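You operate a simulated robot arm through the tools that you are given. There is no shell and no other tool. Be economical: measure what you need, move in short steps, check, and stop when the job is done.

The job below is to be done with a simulated robot arm. You get a single attempt, and the scene is never put back.

Task
Run the 200 mm plate onto the small lift at FAST speed.
Fine: load it at the small conveyor's open end, mode knob on AUTO; let it stop by itself.

The check looks at the end state, three seconds after you hand in, the way a careful person would. Anything else that was tipped, shoved, dropped, spilled or broken makes it a failure.

Robot
A 7-joint arm with a two-finger parallel gripper on a trunk, on a base that drives. Base frame: it is fixed to the floor where the robot stands at the start and does not move with it; the origin is under the middle of the robot, x ahead of it, y to its left, z up; the surface under the hand at the start is at about z = 0.78. Lengths are in m, angles in degrees, forces in N, time in s.
With the tool pointing down near the work surface it reaches from about 0.22 to 0.74 m from the robot's upright axis, wherever it stands. Its first joint turns from -166.0 to 166.0 degrees. Places, roughly: grey desk [0.5, -2.2, 0.5]; grey desk down button [0.4, -2.2, 0.9]; grey desk forward button [0.4, -2.1, 0.9]; grey desk lock latch [0.3, -2.1, 0.7]; grey desk mode knob [0.6, -2.1, 0.9]; grey desk mushroom button [0.3, -2.4, 0.9]; grey desk power switch [0.3, -2.3, 0.7]; grey desk reset button [0.3, -2.2, 0.9]; grey desk reverse button [0.4, -2, 0.9]; grey desk speed knob [0.6, -2.3, 0.9]; grey desk start button [0.3, -2, 0.9]; grey desk stop button [0.3, -2.1, 0.9]; grey desk up button [0.4, -2.3, 0.9]; open end of the small conveyor [0.5, -0.5, 0.8]; upper conveyor air lever [0.3, -1.6, 0.6]; upper conveyor pressure knob [0.3, -1.8, 0.8]. Payload 1.57 kg.
The TCP is the grasp point between the finger pads, 0.03 m short of the fingertips. In the tool frame z runs along the fingers and y along their closing line. Largest opening 0.11 m; finger width 0.024, thickness 0.012; the body of the gripper, 0.048 by 0.112 m, starts 0.078 m behind the TCP.
Orientation is told as [roll, pitch, yaw] about the base's x, y, z axes, in that order, counted from this pose: with the fingers straight down and closing along the base's y, the tool's x points along the base's -x, its y along +y and its z along -z.

Tools
- The arm moves only by the tool servo_tool. Its argument "deltas" is a list of rows, each an object of numbers (a shift or turn left out is 0, a gripper value left out holds the last): "wx", "wy", "wz": the turn, a rotation vector about the tool's x, y, z in degrees; "tx", "ty", "tz": the shift along the tool's x, y, z in m; "grip": the finger opening in m, from 0 to 0.11. In form: [{"wx": .., "wy": .., "wz": .., "tx": .., "ty": .., "tz": .., "grip": ..}, ...]. A call has 1 to 12 rows; each row is the pose to reach, as a shift and turn from the pose commanded when the call began, along the tool's axes at that moment. A row lasts 0.2 s, in which the tool goes at most 0.05 m and 8.6 degrees; a call with a longer step from one row to the next is refused whole, and so is a gripper value outside its range. Where a pose cannot be reached the arm comes as near as it can. A force on the tool above 40 N (or 10 N above the force at the start of the call, whichever is more), or a blocked arm, ends the call early, and 0.2 s more pass. The fingers move at their own pace (about 0.045 m/s each) and stop on an object; they squeeze with about 40 N. The grip force told is the motor's: it shows also when the fingers shut on nothing. Time passes only in rows, and 0.2 s behind the last, so rows that repeat a pose let the fingers close. It gives the time, the measured TCP pose, the force on the tool (base axes), the opening and the grip force at its end, in the units of the frame above (readings bear some noise), with the torque about the TCP (base axes, N m) and any sound that the robot's microphone picked up.
- Cameras (640 x 400 px; columns grow to the right, rows downward): "scene" is now at [0.0074, 0.1315, 1.5238]; the picture's right is [-0.28, -0.96, 0.00], its down [-0.80, 0.23, -0.55] and it looks along [0.53, -0.15, -0.84] (base axes); focal length 292 px, centre (320, 200). "wrist" rides on the gripper at [0.07, 0.016, -0.141] in the tool frame; the picture's right is [-0.23, 0.97, 0.00], its down [-0.86, -0.20, -0.48] and it looks along [-0.47, -0.11, 0.88] (tool axes); focal length 222 px, centre (320, 200). There is no depth. A picture from a camera that has moved, and an enlarged one, comes with that camera's place and axes in the base frame and with its lens.
- grab_frame(camera): a new picture of that camera. It takes no simulated time.
- move_column(by): slides the trunk up (or, below 0, down) by that many m; the arm and the scene camera ride with it, the base frame stays. It gives what a move gives, with no picture.
- base_move(legs): drives the robot by 1 to 6 legs, each [ahead, turn to the left] in m and degrees, along the robot's own axes; the way and the turn of a leg run together, so that a leg with both is an arc; at most 1.5 m and 180 degrees a leg. The arm and the cameras ride along, it lands a little off, and it stops where it bumps. It gives what a move gives.
- head_to(pan, tilt): turns the head with the scene camera to pan (to the left, within 155 degrees either way) and tilt (down, from -29 to 69), counted from straight ahead of the robot. It gives what a move gives.
- zoom(camera, box): a new picture of the part [left, top, right, bottom] of that camera's present view, enlarged. It takes no simulated time.
- finish_job(): hands the job in; it is judged then, once.

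Work in short steps. Places have to be worked out from the pictures, the camera data and where the tool is seen: move nearer, look again, correct. Check each grasp and each placing, and mend what went wrong. You have 120 turns and 78 pictures in all, those below and enlarged ones among them. Open the gripper and draw the arm clear of the work before you hand the job in, unless the task says otherwise; then end with one line.

The tools are called after "Request:" as name(argument=value, ...) on one line, values as JSON. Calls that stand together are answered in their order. servo_tool: Moves the arm, as the interface text tells. Its arguments: {"type":"object","properties":{"deltas":{"type":"array"}},"required":["deltas"]} The other tools are called the same way: move_column (by) slides the trunk up or down; base_move (legs) drives the base; head_to (pan, tilt) turns the head that bears the scene camera; grab_frame (camera) takes a picture; zoom (camera, box) takes an enlarged picture of a part of a camera's view; finish_job () hands the job in.

At the start:

```text
t: 0.0
position: [0.4784, -0.0629, 1.0155]
tool_rot: [0.0, 0.1, 0.1]
ft_force: [-0.1, -0.3, 0.5]
ft_torque: [-0.04, 0.02, -0.01]
width: 0.1101
finger_force: 0.1
trunk travel left (down, up): [-0.475, 0.115]
robot x, y, heading: [0.0018, -0.0029, 0.1]
head pan, tilt: [-16.1, 56.8]
```

scene: 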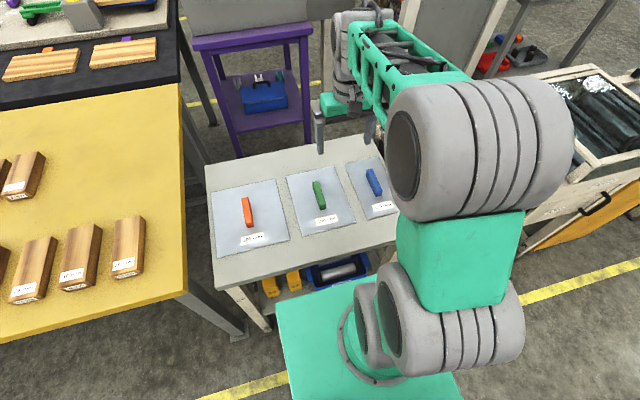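
wrist: 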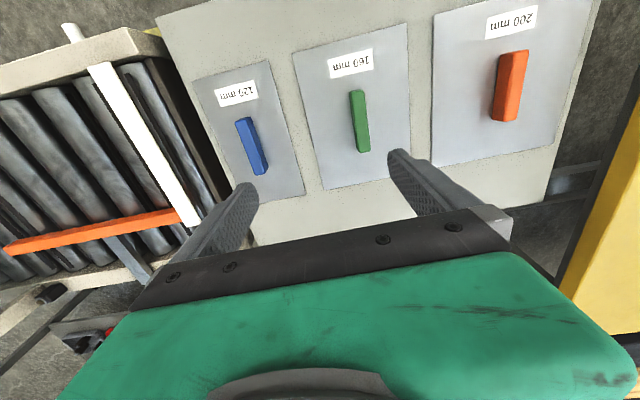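

The 200 mm plate with the orange handle is on the table ahead. I'll look around to the right at the conveyors and the desk before moving anything.

Request:
head_to(pan=-60, tilt=35)

Request:
grab_frame(camera="scene")

Request:
head_to(pan=-95, tilt=30)

Request:
grab_frame(camera="scene")

```text
t: 1.1
position: [0.4776, -0.0642, 1.0152]
tool_rot: [0.0, 0.0, 0.1]
ft_force: [0.2, 0.4, -0.1]
ft_torque: [0.01, 0.0, -0.01]
width: 0.1103
finger_force: 0.1
trunk travel left (down, up): [-0.475, 0.115]
robot x, y, heading: [0.0006, -0.0034, 0.0]
head pan, tilt: [-60.0, 35.0]
```

```text
75 pictures are left
camera scene: at [-0.016, 0.0748, 1.5543], right [-0.87, -0.5, 0.0], down [-0.29, 0.5, -0.82], along [0.41, -0.71, -0.57], focal length 292 px, centre (320, 200)
```

scene: 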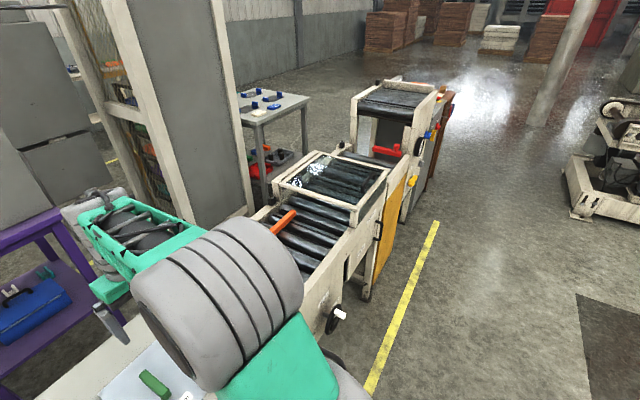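

```text
t: 2.1
position: [0.4771, -0.0633, 1.0158]
tool_rot: [0.0, 0.0, 0.0]
ft_force: [-0.5, -0.2, 0.6]
ft_torque: [0.04, -0.02, 0.01]
width: 0.11
finger_force: 0.0
trunk travel left (down, up): [-0.475, 0.115]
robot x, y, heading: [0.0002, -0.0055, 0.0]
head pan, tilt: [-95.0, 30.0]
```

```text
74 pictures are left
camera scene: at [-0.0679, 0.0609, 1.5621], right [-1.0, 0.09, 0.0], down [0.04, 0.5, -0.87], along [-0.07, -0.86, -0.5], focal length 292 px, centre (320, 200)
```

scene: 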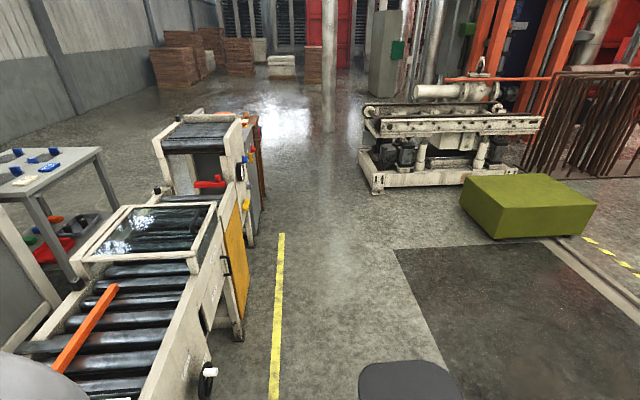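

There are a conveyor with a glass guard, a raised unit and, further on, a desk. I'll zoom in on them.

Request:
zoom(camera="scene", box=[20, 90, 340, 290])

Request:
zoom(camera="scene", box=[0, 240, 256, 400])

```text
2.00 times, centred on (180, 190) of scene
camera zoom: at [-0.0679, 0.0609, 1.5621], right [-1.0, 0.09, 0.0], down [0.04, 0.5, -0.87], along [-0.07, -0.86, -0.5], focal length 584 px, centre (600, 220)
```

zoom: 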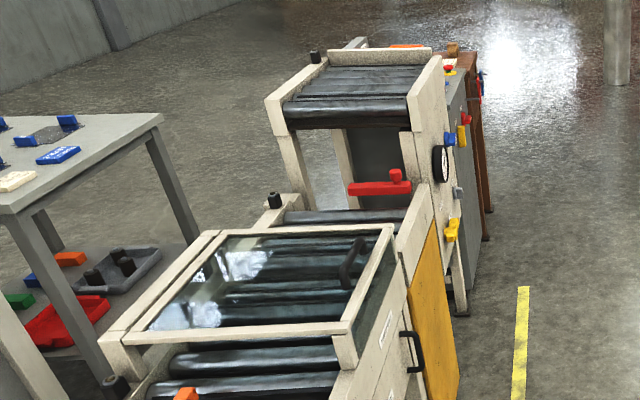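

```text
2.50 times, centred on (128, 320) of scene
camera zoom: at [-0.0679, 0.0609, 1.5621], right [-1.0, 0.09, 0.0], down [0.04, 0.5, -0.87], along [-0.07, -0.86, -0.5], focal length 730 px, centre (800, -100)
```

zoom: 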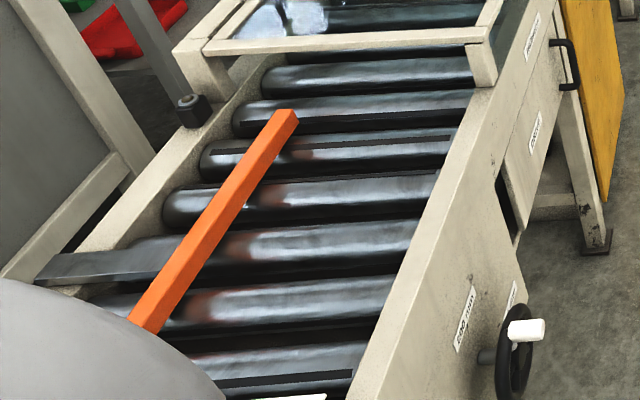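

The side panel carries labels and a hand crank, and an orange guide bar lies over the rollers. I'll raise the trunk, back off and turn to drive along the line and read the labels.

Request:
move_column(by=0.1)

Request:
base_move(legs=[[-0.5, 0], [0, -90], [0.4, 0]])

Request:
head_to(pan=60, tilt=35)

Request:
grab_frame(camera="scene")

```text
t: 3.5
position: [0.4791, -0.0639, 1.1157]
tool_rot: [0.0, 0.1, 0.0]
ft_force: [0.1, -0.4, 0.0]
ft_torque: [0.05, 0.0, -0.01]
width: 0.11
finger_force: 0.1
trunk travel left (down, up): [-0.575, 0.015]
robot x, y, heading: [-0.0003, -0.0022, 0.1]
head pan, tilt: [-95.0, 30.0]
```

```text
t: 12.3
position: [-0.5524, -0.8826, 1.1151]
tool_rot: [0.0, 0.0, -89.5]
ft_force: [0.3, -0.1, 0.0]
ft_torque: [0.0, -0.01, -0.04]
width: 0.11
finger_force: 0.0
trunk travel left (down, up): [-0.575, 0.015]
robot x, y, heading: [-0.4966, -0.4028, -89.4]
head pan, tilt: [-95.0, 30.0]
```

```text
t: 14.7
position: [-0.5526, -0.8817, 1.1155]
tool_rot: [0.0, 0.1, -89.3]
ft_force: [-0.7, 0.9, -0.4]
ft_torque: [0.03, 0.01, -0.02]
width: 0.1102
finger_force: 0.0
trunk travel left (down, up): [-0.575, 0.015]
robot x, y, heading: [-0.493, -0.4042, -89.8]
head pan, tilt: [60.0, 35.0]
```

```text
71 pictures are left
camera scene: at [-0.2646, -0.3862, 1.6543], right [-0.49, -0.87, 0.0], down [-0.5, 0.28, -0.82], along [0.71, -0.4, -0.57], focal length 292 px, centre (320, 200)
```

scene: 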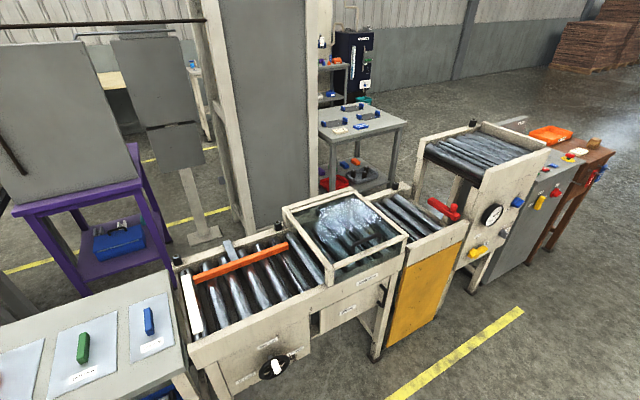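

I can see the line in this view: the small conveyor with its crank, the glass guard, the yellow-fronted lift, the upper conveyor and the grey desk. I'll zoom in on the labels.

Request:
zoom(camera="scene", box=[170, 220, 330, 400])

Request:
zoom(camera="scene", box=[300, 180, 500, 320])

Request:
zoom(camera="scene", box=[450, 110, 620, 270])

```text
2.22 times, centred on (250, 310) of scene
camera zoom: at [-0.2646, -0.3862, 1.6543], right [-0.49, -0.87, 0.0], down [-0.5, 0.28, -0.82], along [0.71, -0.4, -0.57], focal length 649 px, centre (476, -44)
```

zoom: 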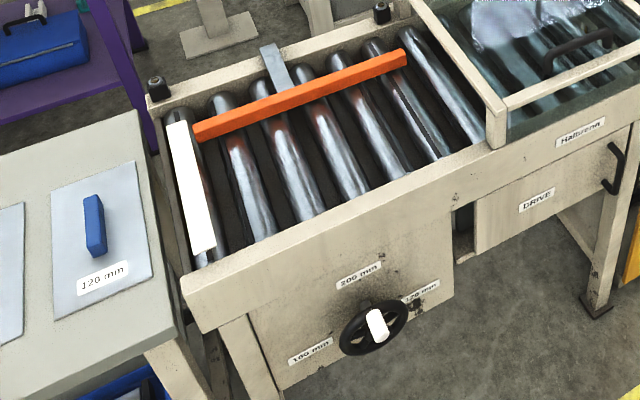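

```text
2.86 times, centred on (400, 250) of scene
camera zoom: at [-0.2646, -0.3862, 1.6543], right [-0.49, -0.87, 0.0], down [-0.5, 0.28, -0.82], along [0.71, -0.4, -0.57], focal length 835 px, centre (91, 57)
```

zoom: 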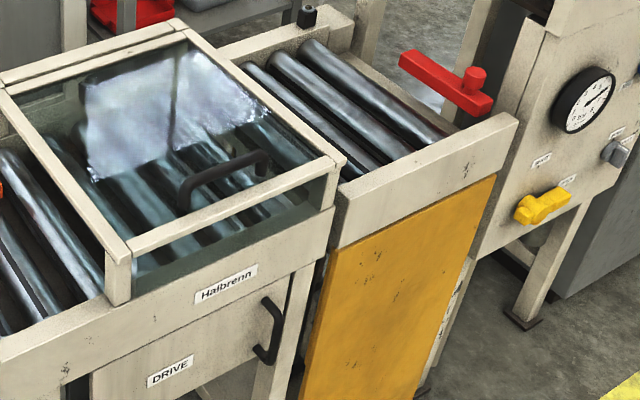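

```text
2.50 times, centred on (535, 190) of scene
camera zoom: at [-0.2646, -0.3862, 1.6543], right [-0.49, -0.87, 0.0], down [-0.5, 0.28, -0.82], along [0.71, -0.4, -0.57], focal length 730 px, centre (-218, 225)
```

zoom: 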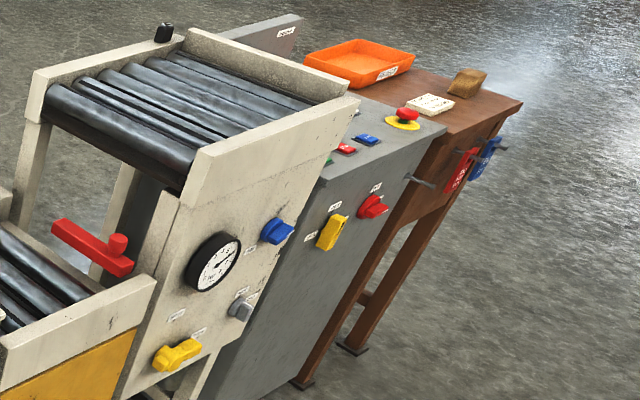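

The crank positions (200/160/120 mm), the DRIVE door, a red arm at the lift end and the panels are readable now. I'll drive on to see the front panels square-on.

Request:
base_move(legs=[[1.3, 0]])

Request:
head_to(pan=80, tilt=40)

Request:
grab_frame(camera="scene")

```text
t: 21.2
position: [-0.5379, -2.1703, 1.1158]
tool_rot: [0.0, 0.0, -89.1]
ft_force: [-0.1, -0.1, -0.8]
ft_torque: [0.0, 0.0, -0.03]
width: 0.1098
finger_force: 0.0
trunk travel left (down, up): [-0.575, 0.015]
robot x, y, heading: [-0.4814, -1.6944, -89.2]
head pan, tilt: [60.0, 35.0]
```

```text
t: 22.0
position: [-0.5375, -2.1701, 1.1165]
tool_rot: [0.0, 0.0, -89.3]
ft_force: [0.1, -1.6, 0.0]
ft_torque: [-0.01, 0.0, 0.01]
width: 0.1101
finger_force: 0.0
trunk travel left (down, up): [-0.575, 0.015]
robot x, y, heading: [-0.48, -1.6933, -89.2]
head pan, tilt: [80.0, 40.0]
```

```text
67 pictures are left
camera scene: at [-0.2446, -1.6456, 1.6468], right [-0.16, -0.99, 0.0], down [-0.63, 0.1, -0.77], along [0.76, -0.12, -0.64], focal length 292 px, centre (320, 200)
```

scene: 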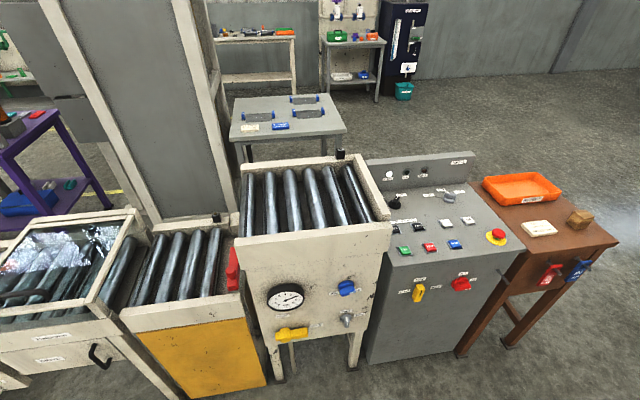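

The upper conveyor and the desk both face the camera now. I'll zoom into each panel.

Request:
zoom(camera="scene", box=[370, 150, 520, 260])

Request:
zoom(camera="scene", box=[380, 230, 620, 380])

Request:
zoom(camera="scene", box=[240, 260, 400, 370])

```text
3.64 times, centred on (445, 205) of scene
camera zoom: at [-0.2446, -1.6456, 1.6468], right [-0.16, -0.99, 0.0], down [-0.63, 0.1, -0.77], along [0.76, -0.12, -0.64], focal length 1062 px, centre (-134, 182)
```

zoom: 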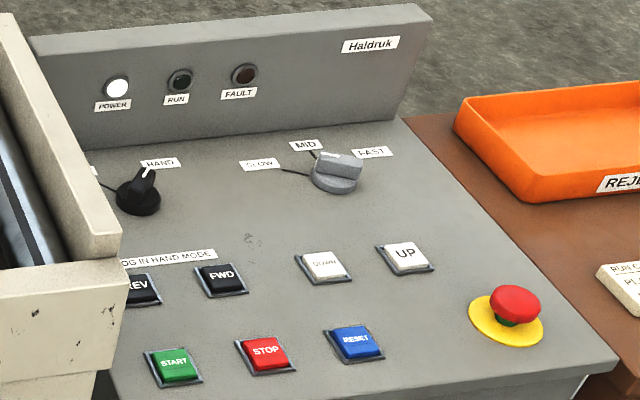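

```text
2.67 times, centred on (500, 305) of scene
camera zoom: at [-0.2446, -1.6456, 1.6468], right [-0.16, -0.99, 0.0], down [-0.63, 0.1, -0.77], along [0.76, -0.12, -0.64], focal length 779 px, centre (-160, -80)
```

zoom: 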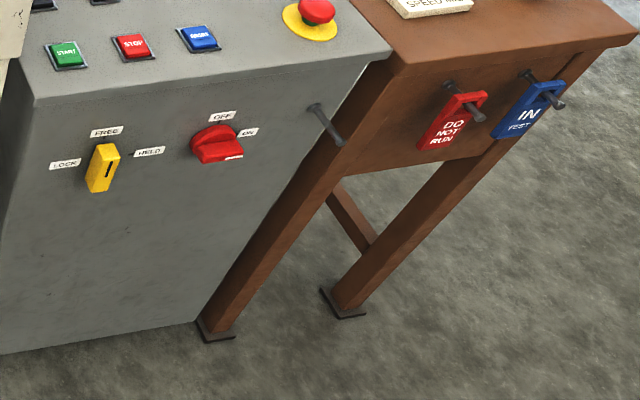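

```text
3.64 times, centred on (320, 315) of scene
camera zoom: at [-0.2446, -1.6456, 1.6468], right [-0.16, -0.99, 0.0], down [-0.63, 0.1, -0.77], along [0.76, -0.12, -0.64], focal length 1062 px, centre (320, -218)
```

zoom: 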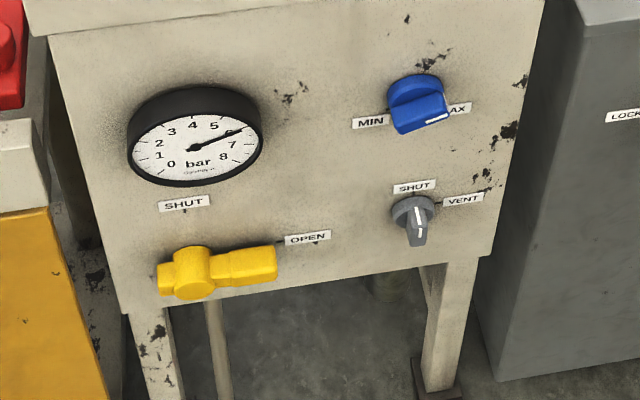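

Power is lit, the air is open at about 6 bar, and the mode is HAND. I'll read the card on the wooden bench, the speed knob and the far side of the lift.

Request:
zoom(camera="scene", box=[505, 200, 605, 260])

Request:
zoom(camera="scene", box=[375, 160, 475, 230])

Request:
zoom(camera="scene", box=[0, 200, 250, 370])

```text
6.40 times, centred on (555, 230) of scene
camera zoom: at [-0.2446, -1.6456, 1.6468], right [-0.16, -0.99, 0.0], down [-0.63, 0.1, -0.77], along [0.76, -0.12, -0.64], focal length 1870 px, centre (-1184, 8)
```

zoom: 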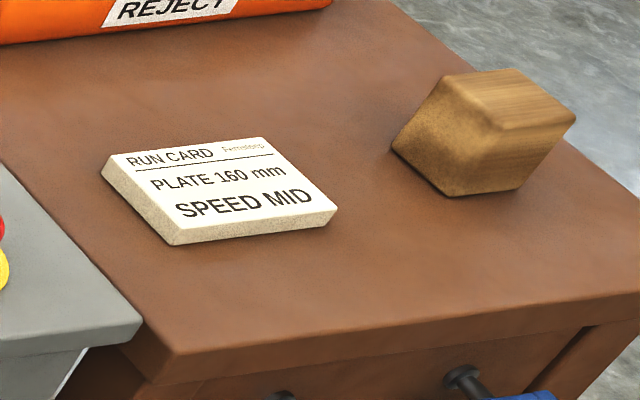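

```text
5.71 times, centred on (425, 195) of scene
camera zoom: at [-0.2446, -1.6456, 1.6468], right [-0.16, -0.99, 0.0], down [-0.63, 0.1, -0.77], along [0.76, -0.12, -0.64], focal length 1669 px, centre (-280, 229)
```

zoom: 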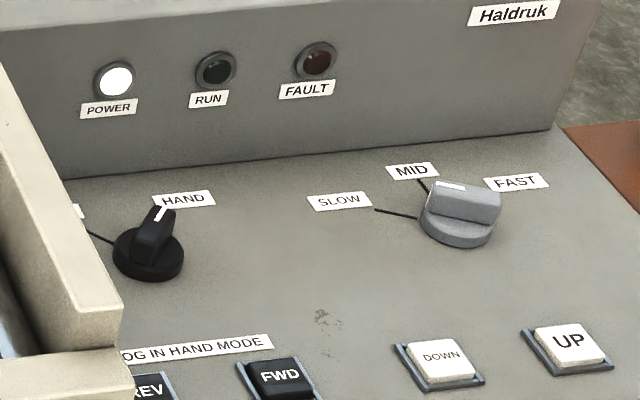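

```text
2.35 times, centred on (125, 285) of scene
camera zoom: at [-0.2446, -1.6456, 1.6468], right [-0.16, -0.99, 0.0], down [-0.63, 0.1, -0.77], along [0.76, -0.12, -0.64], focal length 687 px, centre (779, 0)
```

zoom: 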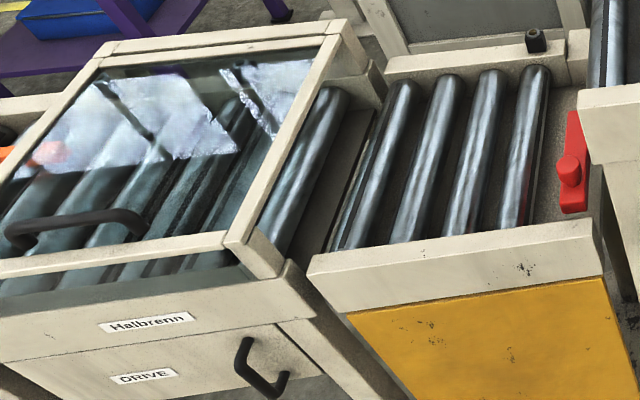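

The card says 160 mm / MID, so the line was left set for another job and needs changing. I'll go back beside the conveyor to inspect the crank, the DRIVE door and the rollers.

Request:
base_move(legs=[[-0.9, 0]])

Request:
head_to(pan=90, tilt=45)

Request:
grab_frame(camera="scene")

```text
t: 26.8
position: [-0.5486, -1.2643, 1.1163]
tool_rot: [0.0, 0.0, -89.4]
ft_force: [0.6, 0.5, 0.2]
ft_torque: [0.0, 0.01, -0.01]
width: 0.11
finger_force: 0.1
trunk travel left (down, up): [-0.575, 0.015]
robot x, y, heading: [-0.4917, -0.7867, -89.3]
head pan, tilt: [80.0, 40.0]
```

```text
t: 27.5
position: [-0.5498, -1.2646, 1.1152]
tool_rot: [0.0, 0.1, -89.3]
ft_force: [-0.5, -0.6, -0.7]
ft_torque: [0.0, 0.02, -0.02]
width: 0.1098
finger_force: 0.0
trunk travel left (down, up): [-0.575, 0.015]
robot x, y, heading: [-0.4938, -0.7868, -89.3]
head pan, tilt: [90.0, 45.0]
```

```text
60 pictures are left
camera scene: at [-0.2571, -0.7248, 1.6395], right [0.01, -1.0, 0.0], down [-0.71, -0.01, -0.71], along [0.71, 0.01, -0.71], focal length 292 px, centre (320, 200)
```

scene: 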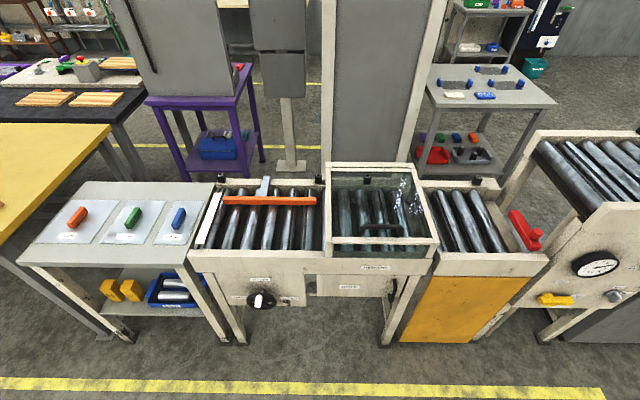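

Request:
zoom(camera="scene", box=[190, 165, 340, 260])

Request:
zoom(camera="scene", box=[220, 250, 420, 350])

Request:
zoom(camera="scene", box=[320, 155, 560, 290])

```text
4.21 times, centred on (265, 212) of scene
camera zoom: at [-0.2571, -0.7248, 1.6395], right [0.01, -1.0, 0.0], down [-0.71, -0.01, -0.71], along [0.71, 0.01, -0.71], focal length 1230 px, centre (552, 147)
```

zoom: 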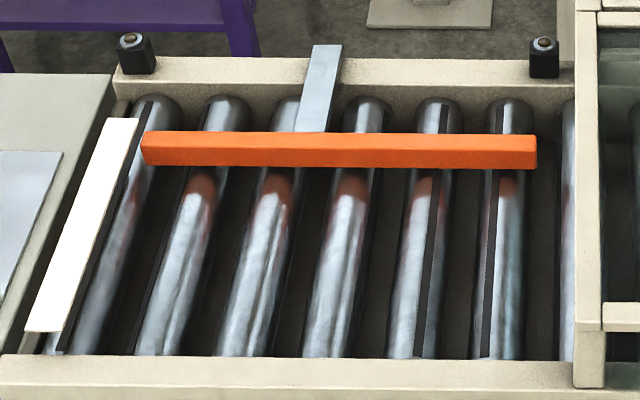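

```text
3.20 times, centred on (320, 300) of scene
camera zoom: at [-0.2571, -0.7248, 1.6395], right [0.01, -1.0, 0.0], down [-0.71, -0.01, -0.71], along [0.71, 0.01, -0.71], focal length 935 px, centre (320, -120)
```

zoom: 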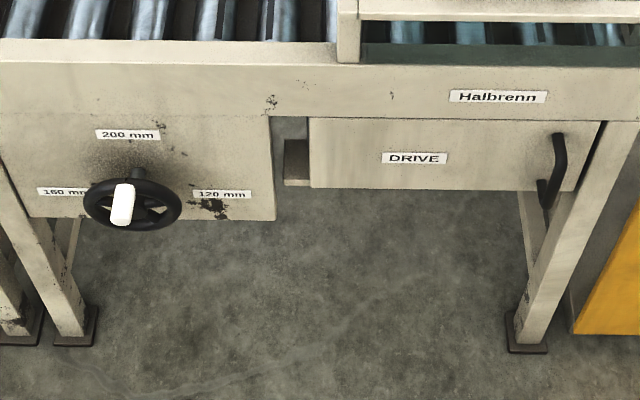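

```text
2.67 times, centred on (440, 222) of scene
camera zoom: at [-0.2571, -0.7248, 1.6395], right [0.01, -1.0, 0.0], down [-0.71, -0.01, -0.71], along [0.71, 0.01, -0.71], focal length 779 px, centre (0, 140)
```

zoom: 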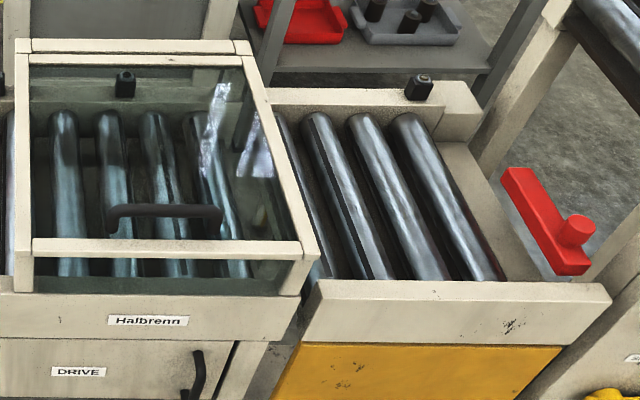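

The orange guide leaves roughly 0.2 m of lane. I'll lower the trunk so the head camera sees the crank, the DRIVE door and the lift level more frontally.

Request:
move_column(by=-0.5)

Request:
head_to(pan=90, tilt=25)

Request:
grab_frame(camera="scene")

```text
refused: -0.5 is not a number from -0.4 to 0.4
```

```text
t: 28.3
position: [-0.5488, -1.2642, 1.1157]
tool_rot: [0.0, 0.0, -89.3]
ft_force: [0.0, -0.8, -0.9]
ft_torque: [-0.01, 0.01, 0.0]
width: 0.1101
finger_force: 0.0
trunk travel left (down, up): [-0.575, 0.015]
robot x, y, heading: [-0.4947, -0.7868, -89.3]
head pan, tilt: [90.0, 25.0]
```

```text
56 pictures are left
camera scene: at [-0.2463, -0.7246, 1.67], right [0.01, -1.0, 0.0], down [-0.42, 0.0, -0.91], along [0.91, 0.01, -0.42], focal length 292 px, centre (320, 200)
```

scene: 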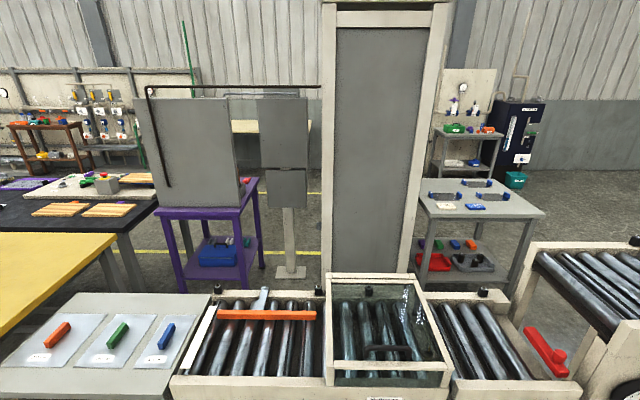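

That step was over the limit of 0.4 m per call, so I'll lower by 0.4.

Request:
move_column(by=-0.4)

Request:
zoom(camera="scene", box=[160, 160, 600, 400])

```text
t: 32.1
position: [-0.5503, -1.2648, 0.7163]
tool_rot: [0.0, 0.0, -89.4]
ft_force: [0.9, 0.2, 0.8]
ft_torque: [0.02, -0.01, -0.01]
width: 0.1099
finger_force: 0.1
trunk travel left (down, up): [-0.175, 0.415]
robot x, y, heading: [-0.4914, -0.7836, -89.3]
head pan, tilt: [90.0, 25.0]
```

```text
1.45 times, centred on (380, 280) of scene
camera zoom: at [-0.2463, -0.7246, 1.2701], right [0.01, -1.0, 0.0], down [-0.42, 0.0, -0.91], along [0.91, 0.01, -0.42], focal length 425 px, centre (233, 84)
```

zoom: 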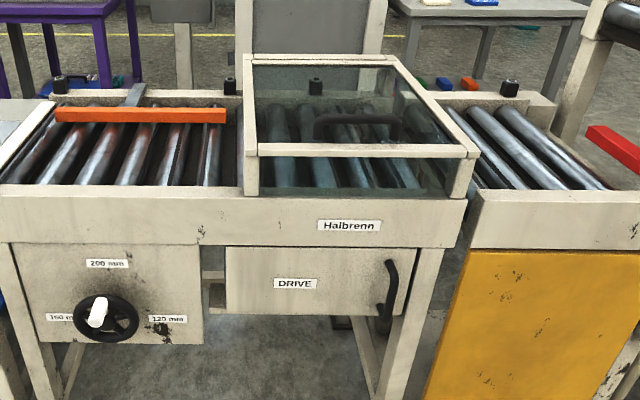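

The lift rail looks level with the conveyor. I'll zoom in on the crank and the door.

Request:
zoom(camera="scene", box=[160, 310, 310, 400])

Request:
zoom(camera="scene", box=[290, 310, 520, 400])

```text
4.27 times, centred on (235, 355) of scene
camera zoom: at [-0.2463, -0.7246, 1.2701], right [0.01, -1.0, 0.0], down [-0.42, 0.0, -0.91], along [0.91, 0.01, -0.42], focal length 1246 px, centre (683, -461)
```

zoom: 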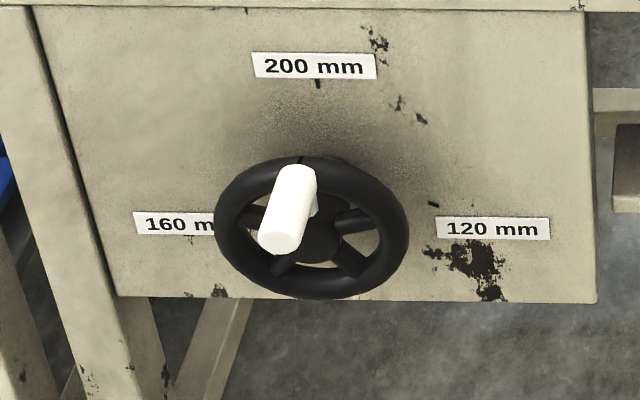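

```text
2.78 times, centred on (405, 355) of scene
camera zoom: at [-0.2463, -0.7246, 1.2701], right [0.01, -1.0, 0.0], down [-0.42, 0.0, -0.91], along [0.91, 0.01, -0.42], focal length 813 px, centre (84, -231)
```

zoom: 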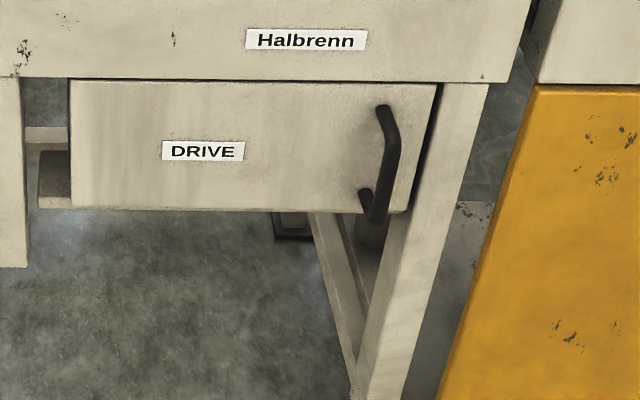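

The crank handle stands at 200 mm and the door looks shut. I'll raise the trunk and go back in front of the table to fetch the 200 mm plate.

Request:
move_column(by=0.3)

Request:
base_move(legs=[[-0.68, 0], [0, 89.3], [0.48, 0]])

Request:
head_to(pan=20, tilt=55)

Request:
grab_frame(camera="scene")

Request:
grab_frame(camera="wrist")

```text
t: 35.1
position: [-0.5491, -1.264, 1.0159]
tool_rot: [0.0, 0.0, -89.3]
ft_force: [0.1, 0.5, -0.6]
ft_torque: [0.02, 0.0, 0.0]
width: 0.1099
finger_force: 0.0
trunk travel left (down, up): [-0.475, 0.115]
robot x, y, heading: [-0.4948, -0.7877, -89.4]
head pan, tilt: [90.0, 25.0]
```

```text
t: 45.2
position: [0.4654, -0.164, 1.0166]
tool_rot: [-0.1, 0.0, 0.6]
ft_force: [-0.6, -0.3, -0.5]
ft_torque: [0.02, -0.01, 0.02]
width: 0.1102
finger_force: 0.1
trunk travel left (down, up): [-0.475, 0.115]
robot x, y, heading: [-0.0126, -0.1069, 0.2]
head pan, tilt: [90.0, 25.0]
```

```text
t: 46.6
position: [0.4651, -0.164, 1.0151]
tool_rot: [0.1, 0.0, 0.5]
ft_force: [0.4, 0.1, -0.3]
ft_torque: [0.01, -0.02, -0.01]
width: 0.1099
finger_force: 0.0
trunk travel left (down, up): [-0.475, 0.115]
robot x, y, heading: [-0.0177, -0.1052, 0.5]
head pan, tilt: [20.0, 55.0]
```

```text
52 pictures are left
camera scene: at [-0.0066, 0.0733, 1.5261], right [0.35, -0.94, 0.0], down [-0.77, -0.28, -0.57], along [0.54, 0.2, -0.82], focal length 292 px, centre (320, 200)
```

scene: 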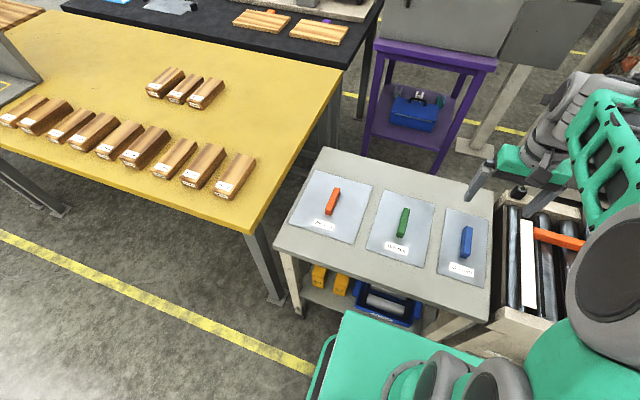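

```text
51 pictures are left
camera wrist: at [0.3939, -0.1477, 1.1561], right [0.22, 0.98, 0.0], down [0.86, -0.19, 0.48], along [0.47, -0.1, -0.88], focal length 222 px, centre (320, 200)
```

wrist: 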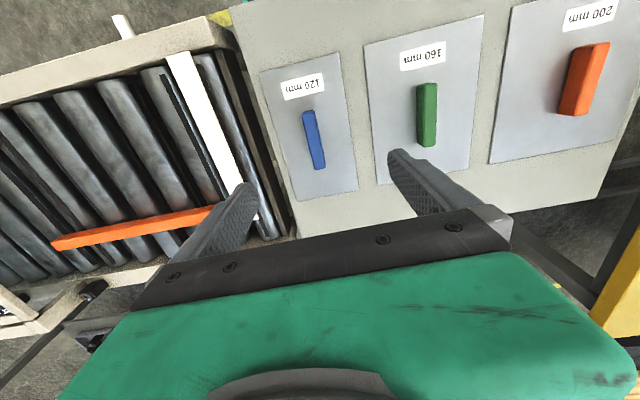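

The orange handle is at about (0.474, 0.213) and runs along x, which suits the fingers. I'll move above it.

Request:
servo_tool(deltas=[{"ty": 0.047}, {"ty": 0.094}, {"ty": 0.141}, {"ty": 0.188}, {"ty": 0.235}, {"ty": 0.282}, {"ty": 0.329}, {"ty": 0.376, "tx": -0.005}, {"ty": 0.376, "tx": -0.005, "tz": 0.04}, {"ty": 0.376, "tx": -0.005, "tz": 0.08}])

Request:
grab_frame(camera="wrist")

Request:
zoom(camera="scene", box=[270, 140, 430, 260])

```text
t: 48.8
position: [0.4665, 0.2124, 0.9351]
tool_rot: [0.1, -0.1, 0.6]
ft_force: [-0.3, -0.5, -0.6]
ft_torque: [0.03, 0.02, -0.02]
width: 0.11
finger_force: 0.0
trunk travel left (down, up): [-0.475, 0.115]
robot x, y, heading: [-0.0123, -0.1039, 0.6]
head pan, tilt: [20.0, 55.0]
```

```text
50 pictures are left
camera wrist: at [0.3954, 0.229, 1.0761], right [0.22, 0.98, 0.0], down [0.86, -0.19, 0.48], along [0.47, -0.1, -0.88], focal length 222 px, centre (320, 200)
```

wrist: 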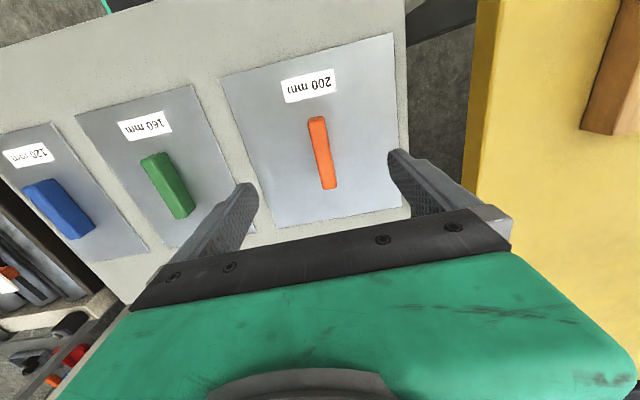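

```text
3.33 times, centred on (350, 200) of scene
camera zoom: at [-0.0065, 0.0733, 1.5261], right [0.35, -0.94, 0.0], down [-0.77, -0.28, -0.57], along [0.54, 0.2, -0.82], focal length 974 px, centre (220, 200)
```

zoom: 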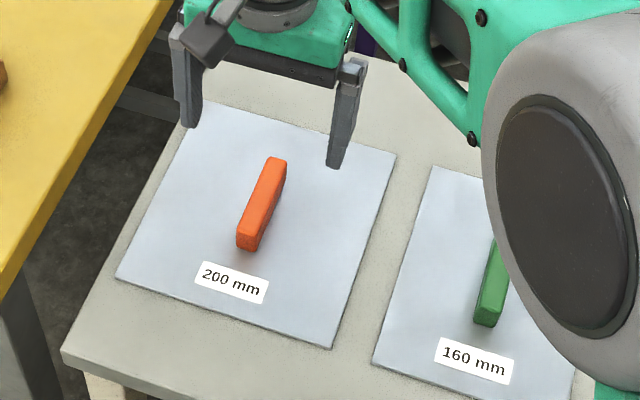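

The plate spans about 0.20 m in y by 0.22 m in x, with its handle centred near (0.477, 0.215). I'll lower around the handle and close.

Request:
servo_tool(deltas=[{"tx": -0.01, "ty": 0.003, "tz": 0.04}, {"tx": -0.01, "ty": 0.003, "tz": 0.08}, {"tx": -0.01, "ty": 0.003, "tz": 0.1}, {"tx": -0.01, "ty": 0.003, "tz": 0.112}])

Request:
grab_frame(camera="wrist")

```text
t: 49.8
position: [0.4782, 0.2144, 0.8239]
tool_rot: [0.1, -0.1, 0.5]
ft_force: [0.1, -0.6, 0.4]
ft_torque: [-0.01, 0.04, -0.03]
width: 0.1101
finger_force: 0.1
trunk travel left (down, up): [-0.475, 0.115]
robot x, y, heading: [-0.0143, -0.1043, 0.3]
head pan, tilt: [20.0, 55.0]
```

```text
48 pictures are left
camera wrist: at [0.4059, 0.2309, 0.9638], right [0.22, 0.98, 0.0], down [0.86, -0.19, 0.48], along [0.47, -0.1, -0.88], focal length 222 px, centre (320, 200)
```

wrist: 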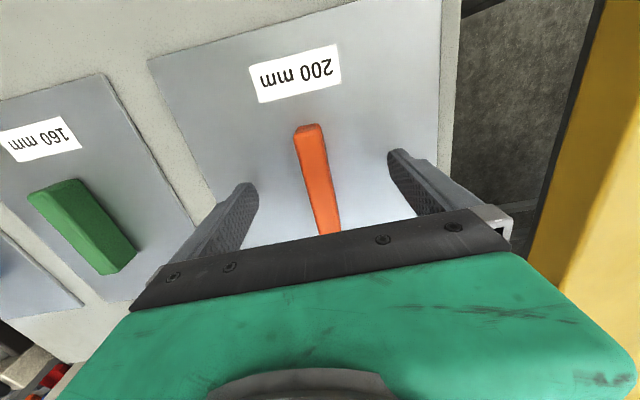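

The handle sits centred between the fingers, so I'll close on it.

Request:
servo_tool(deltas=[{"tz": 0.004, "grip": 0.0}, {"tz": 0.004}, {"tz": 0.004}, {"tz": 0.004}, {"tz": 0.004}, {"tz": 0.004}, {"tz": 0.004}, {"tz": 0.004}])

```text
t: 51.6
position: [0.4767, 0.2142, 0.8195]
tool_rot: [0.0, 0.0, 0.4]
ft_force: [-0.4, -0.8, 0.3]
ft_torque: [0.01, -0.01, -0.13]
width: 0.0195
finger_force: 33.5
trunk travel left (down, up): [-0.475, 0.115]
robot x, y, heading: [-0.0106, -0.1012, 0.2]
head pan, tilt: [20.0, 55.0]
```

The fingers hold at 19.5 mm. I'll lift straight up and check.

Request:
servo_tool(deltas=[{"tz": -0.03}, {"tz": -0.07}, {"tz": -0.11}, {"tz": -0.15}, {"tz": -0.19}])

Request:
grab_frame(camera="wrist")

```text
t: 52.8
position: [0.4766, 0.216, 1.0108]
tool_rot: [-0.1, 0.1, 0.5]
ft_force: [-0.1, 0.2, -4.9]
ft_torque: [-0.02, 0.01, 0.0]
width: 0.0198
finger_force: 33.4
trunk travel left (down, up): [-0.475, 0.115]
robot x, y, heading: [-0.0136, -0.1085, 0.2]
head pan, tilt: [20.0, 55.0]
```

```text
47 pictures are left
camera wrist: at [0.4066, 0.2311, 1.15], right [0.22, 0.98, 0.0], down [0.86, -0.19, 0.48], along [0.47, -0.11, -0.88], focal length 222 px, centre (320, 200)
```

wrist: 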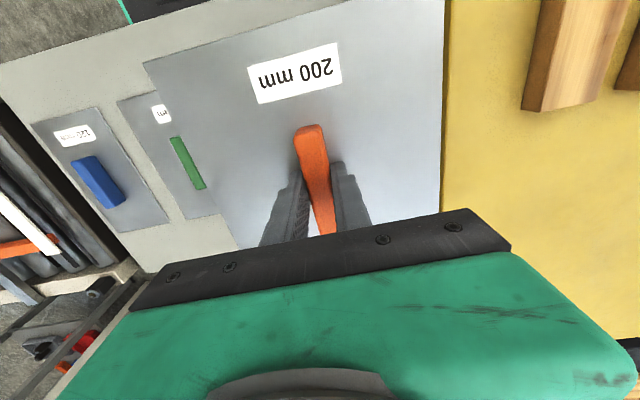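

The plate (about 0.5 kg) is held level. Before moving it I'll look at the open end with the arm out of the way to measure the lane.

Request:
head_to(pan=-40, tilt=55)

Request:
grab_frame(camera="scene")

```text
t: 54.1
position: [0.4784, 0.2143, 1.0088]
tool_rot: [0.0, -0.1, 0.5]
ft_force: [-0.6, 0.7, -5.4]
ft_torque: [-0.01, 0.01, -0.01]
width: 0.0199
finger_force: 33.6
trunk travel left (down, up): [-0.475, 0.115]
robot x, y, heading: [-0.0111, -0.104, 0.4]
head pan, tilt: [-40.0, 55.0]
```

```text
46 pictures are left
camera scene: at [-0.0183, 0.0026, 1.526], right [-0.64, -0.77, 0.0], down [-0.63, 0.52, -0.57], along [0.44, -0.37, -0.82], focal length 292 px, centre (320, 200)
```

scene: 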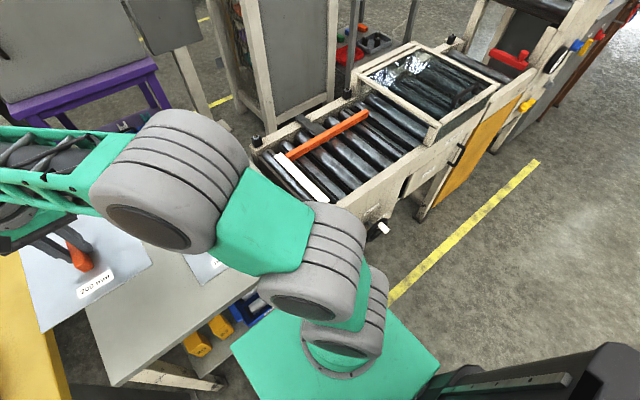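

Request:
zoom(camera="scene", box=[240, 80, 460, 220])

```text
2.86 times, centred on (350, 150) of scene
camera zoom: at [-0.0183, 0.0026, 1.526], right [-0.64, -0.77, 0.0], down [-0.63, 0.52, -0.57], along [0.44, -0.37, -0.82], focal length 835 px, centre (234, 343)
```

zoom: 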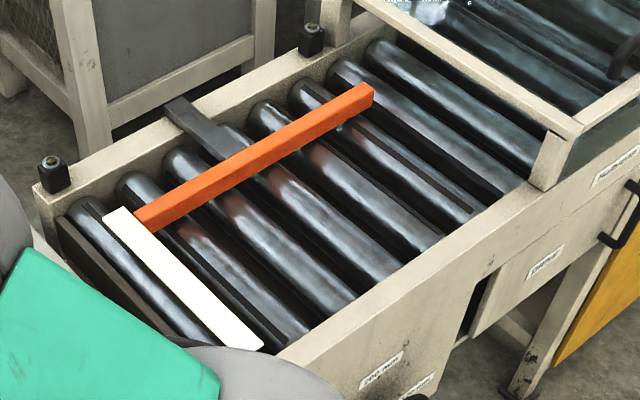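

I estimate the front rail inner edge at x≈0.325, the guide face at x≈0.553 and the white start bar at y≈-0.33. The lane runs along y, so the plate must turn 90° to put its 0.20 m side across. I'll carry it over while turning, staying high.

Request:
servo_tool(deltas=[{"ty": -0.046, "wz": 7.5}, {"ty": -0.092, "wz": 15}, {"ty": -0.138, "wz": 22.5}, {"ty": -0.184, "wz": 30}, {"ty": -0.23, "wz": 37.5}, {"ty": -0.276, "wz": 45}, {"ty": -0.322, "wz": 52.5}, {"ty": -0.368, "wz": 60}, {"ty": -0.414, "wz": 67.5}, {"ty": -0.46, "wz": 75}, {"ty": -0.506, "wz": 82.5, "tx": 0.02}, {"ty": -0.55, "wz": 90.5, "tx": 0.04}])

Request:
grab_frame(camera="wrist")

Request:
grab_frame(camera="scene")

```text
refused: row 11 steps farther than a row can; nothing moved
```

```text
44 pictures are left
camera wrist: at [0.4068, 0.2313, 1.1497], right [0.22, 0.98, 0.0], down [0.86, -0.19, 0.48], along [0.47, -0.11, -0.88], focal length 222 px, centre (320, 200)
```

wrist: 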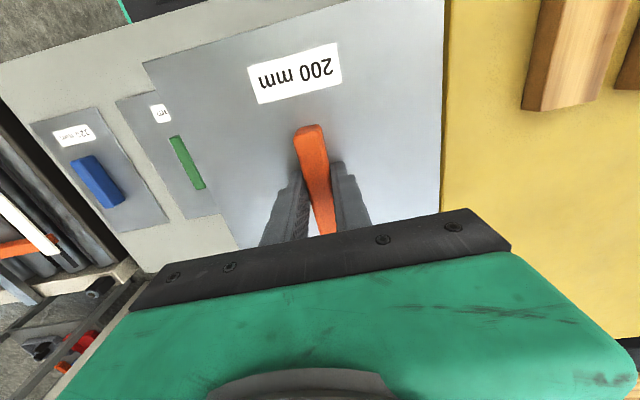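

```text
43 pictures are left
camera scene: at [-0.0183, 0.0026, 1.526], right [-0.64, -0.77, 0.0], down [-0.63, 0.52, -0.57], along [0.44, -0.37, -0.82], focal length 292 px, centre (320, 200)
```

scene: 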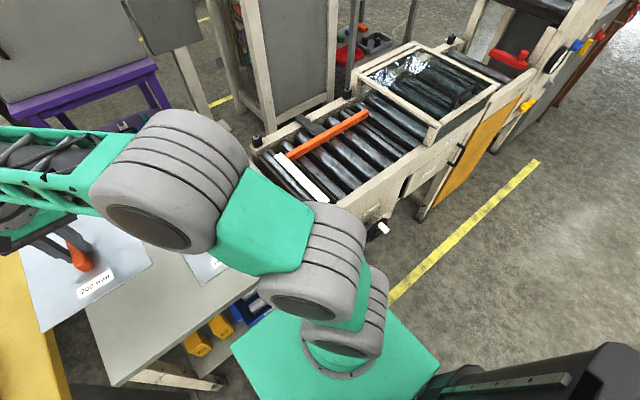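

The row step was too long with the diagonal shift, so I'll spread it out evenly.

Request:
servo_tool(deltas=[{"ty": -0.045, "tx": 0.003, "wz": 7.5}, {"ty": -0.09, "tx": 0.006, "wz": 15}, {"ty": -0.135, "tx": 0.009, "wz": 22.5}, {"ty": -0.18, "tx": 0.012, "wz": 30}, {"ty": -0.225, "tx": 0.015, "wz": 37.5}, {"ty": -0.27, "tx": 0.018, "wz": 45}, {"ty": -0.315, "tx": 0.021, "wz": 52.5}, {"ty": -0.36, "tx": 0.024, "wz": 60}, {"ty": -0.405, "tx": 0.027, "wz": 67.5}, {"ty": -0.45, "tx": 0.03, "wz": 75}, {"ty": -0.495, "tx": 0.033, "wz": 82.5}, {"ty": -0.54, "tx": 0.036, "wz": 90.5}])

Request:
grab_frame(camera="wrist")

```text
t: 56.7
position: [0.4454, -0.3258, 1.0088]
tool_rot: [-0.1, 0.0, -90.2]
ft_force: [0.1, -0.1, -6.2]
ft_torque: [0.01, -0.01, -0.03]
width: 0.0195
finger_force: 33.8
trunk travel left (down, up): [-0.475, 0.115]
robot x, y, heading: [-0.0124, -0.1052, 0.4]
head pan, tilt: [-40.0, 55.0]
```

```text
42 pictures are left
camera wrist: at [0.4605, -0.256, 1.1497], right [0.97, -0.23, 0.0], down [-0.2, -0.85, 0.48], along [-0.11, -0.47, -0.88], focal length 222 px, centre (320, 200)
```

wrist: 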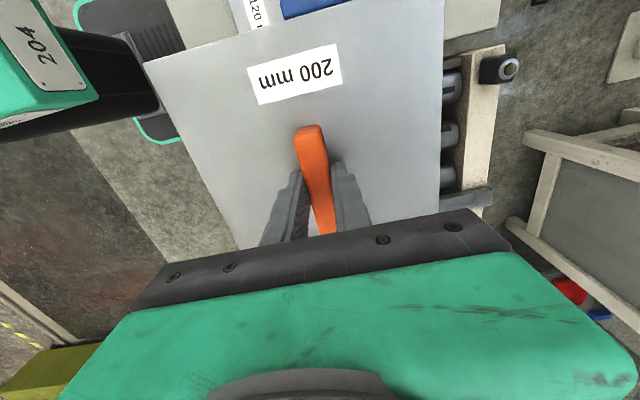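

The plate has turned to yaw -90. Next I'll shift along -y over the lane and lower part way, then check alignment from the head camera.

Request:
servo_tool(deltas=[{"tx": -0.045, "ty": -0.002}, {"tx": -0.09, "ty": -0.004}, {"tx": -0.127, "ty": -0.006}, {"tx": -0.127, "ty": -0.006, "tz": 0.04}, {"tx": -0.127, "ty": -0.006, "tz": 0.08}, {"tx": -0.127, "ty": -0.006, "tz": 0.11}])

Request:
zoom(camera="scene", box=[200, 60, 460, 240])

Request:
grab_frame(camera="wrist")

```text
t: 58.1
position: [0.44, -0.4516, 0.9002]
tool_rot: [-0.1, 0.1, -90.0]
ft_force: [0.4, 0.0, -5.4]
ft_torque: [0.0, 0.01, -0.01]
width: 0.0198
finger_force: 33.4
trunk travel left (down, up): [-0.475, 0.115]
robot x, y, heading: [-0.0152, -0.1052, 0.2]
head pan, tilt: [-40.0, 55.0]
```

```text
2.22 times, centred on (330, 150) of scene
camera zoom: at [-0.0182, 0.0016, 1.5261], right [-0.64, -0.77, 0.0], down [-0.63, 0.52, -0.57], along [0.44, -0.37, -0.82], focal length 649 px, centre (298, 311)
```

zoom: 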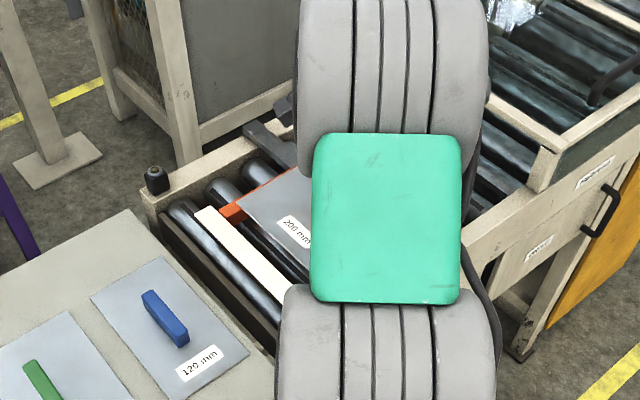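

```text
40 pictures are left
camera wrist: at [0.4546, -0.3819, 1.0395], right [0.97, -0.23, 0.0], down [-0.2, -0.86, 0.48], along [-0.11, -0.47, -0.88], focal length 222 px, centre (320, 200)
```

wrist: 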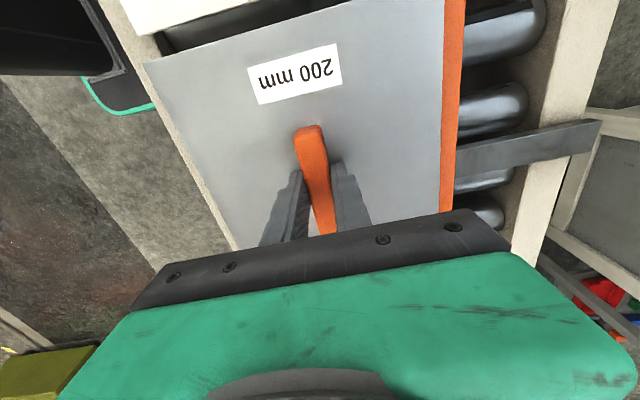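

The plate is parallel to the guide, with an estimated 15 mm or so of clearance each side. I'll lower it further in small steps.

Request:
servo_tool(deltas=[{"tz": 0.02}, {"tz": 0.035}, {"tz": 0.045}])

Request:
grab_frame(camera="wrist")

```text
t: 58.9
position: [0.4399, -0.4533, 0.854]
tool_rot: [0.0, -0.1, -89.9]
ft_force: [-0.3, -0.6, -4.5]
ft_torque: [0.02, 0.0, 0.02]
width: 0.0196
finger_force: 33.3
trunk travel left (down, up): [-0.475, 0.115]
robot x, y, heading: [-0.0162, -0.1035, -0.0]
head pan, tilt: [-40.0, 55.0]
```

```text
39 pictures are left
camera wrist: at [0.4541, -0.3823, 0.9947], right [0.97, -0.23, 0.0], down [-0.2, -0.85, 0.48], along [-0.11, -0.47, -0.88], focal length 222 px, centre (320, 200)
```

wrist: 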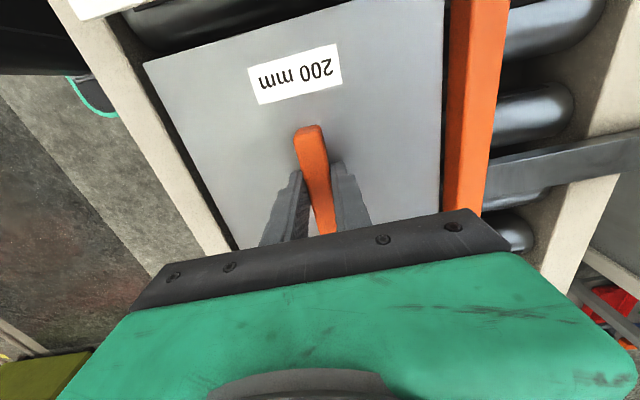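

There is a gap on both sides now, so I'll keep lowering slowly to contact.

Request:
servo_tool(deltas=[{"tz": 0.005}, {"tz": 0.01}, {"tz": 0.014}, {"tz": 0.016}])

Request:
grab_frame(camera="wrist")

```text
t: 59.9
position: [0.439, -0.4517, 0.8388]
tool_rot: [0.1, 0.0, -90.0]
ft_force: [-1.9, 0.2, 1.1]
ft_torque: [0.65, 0.15, 0.0]
width: 0.0195
finger_force: 33.0
trunk travel left (down, up): [-0.475, 0.115]
robot x, y, heading: [-0.0095, -0.1068, 0.3]
head pan, tilt: [-40.0, 55.0]
```

```text
38 pictures are left
camera wrist: at [0.4542, -0.3825, 0.9797], right [0.97, -0.23, 0.0], down [-0.2, -0.85, 0.48], along [-0.11, -0.47, -0.88], focal length 222 px, centre (320, 200)
```

wrist: 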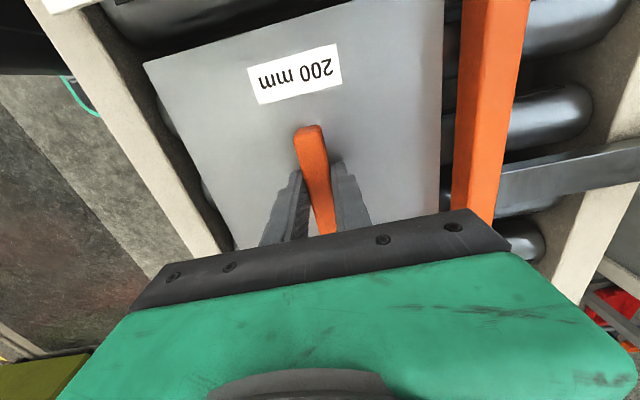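

The plate has touched the rollers with about 1 cm on both sides. I'll settle it by 1 mm, open, and rise.

Request:
servo_tool(deltas=[{"tz": 0.001}, {"tz": 0.001, "grip": 0.05}, {"tz": 0.001}, {"tz": 0.001}, {"tz": -0.03}, {"tz": -0.08}, {"tz": -0.12}, {"tz": -0.17}, {"tz": -0.21}])

Request:
grab_frame(camera="wrist")

```text
t: 61.9
position: [0.4376, -0.4514, 1.0489]
tool_rot: [-0.1, 0.0, -90.0]
ft_force: [1.0, 1.0, 0.2]
ft_torque: [0.01, 0.02, -0.03]
width: 0.0501
finger_force: 0.0
trunk travel left (down, up): [-0.475, 0.115]
robot x, y, heading: [-0.0116, -0.1067, 0.5]
head pan, tilt: [-40.0, 55.0]
```

```text
37 pictures are left
camera wrist: at [0.4537, -0.3819, 1.1898], right [0.97, -0.23, 0.0], down [-0.2, -0.86, 0.48], along [-0.11, -0.47, -0.88], focal length 222 px, centre (320, 200)
```

wrist: 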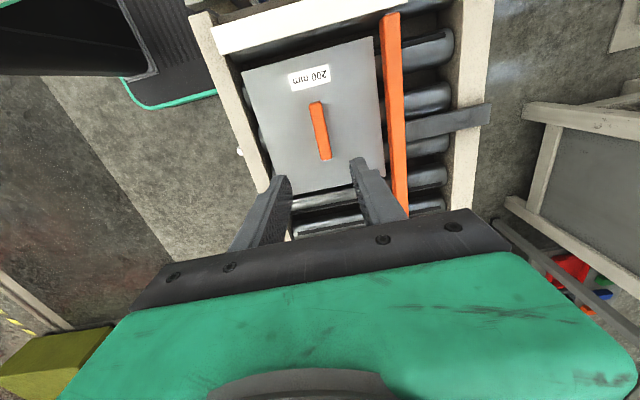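

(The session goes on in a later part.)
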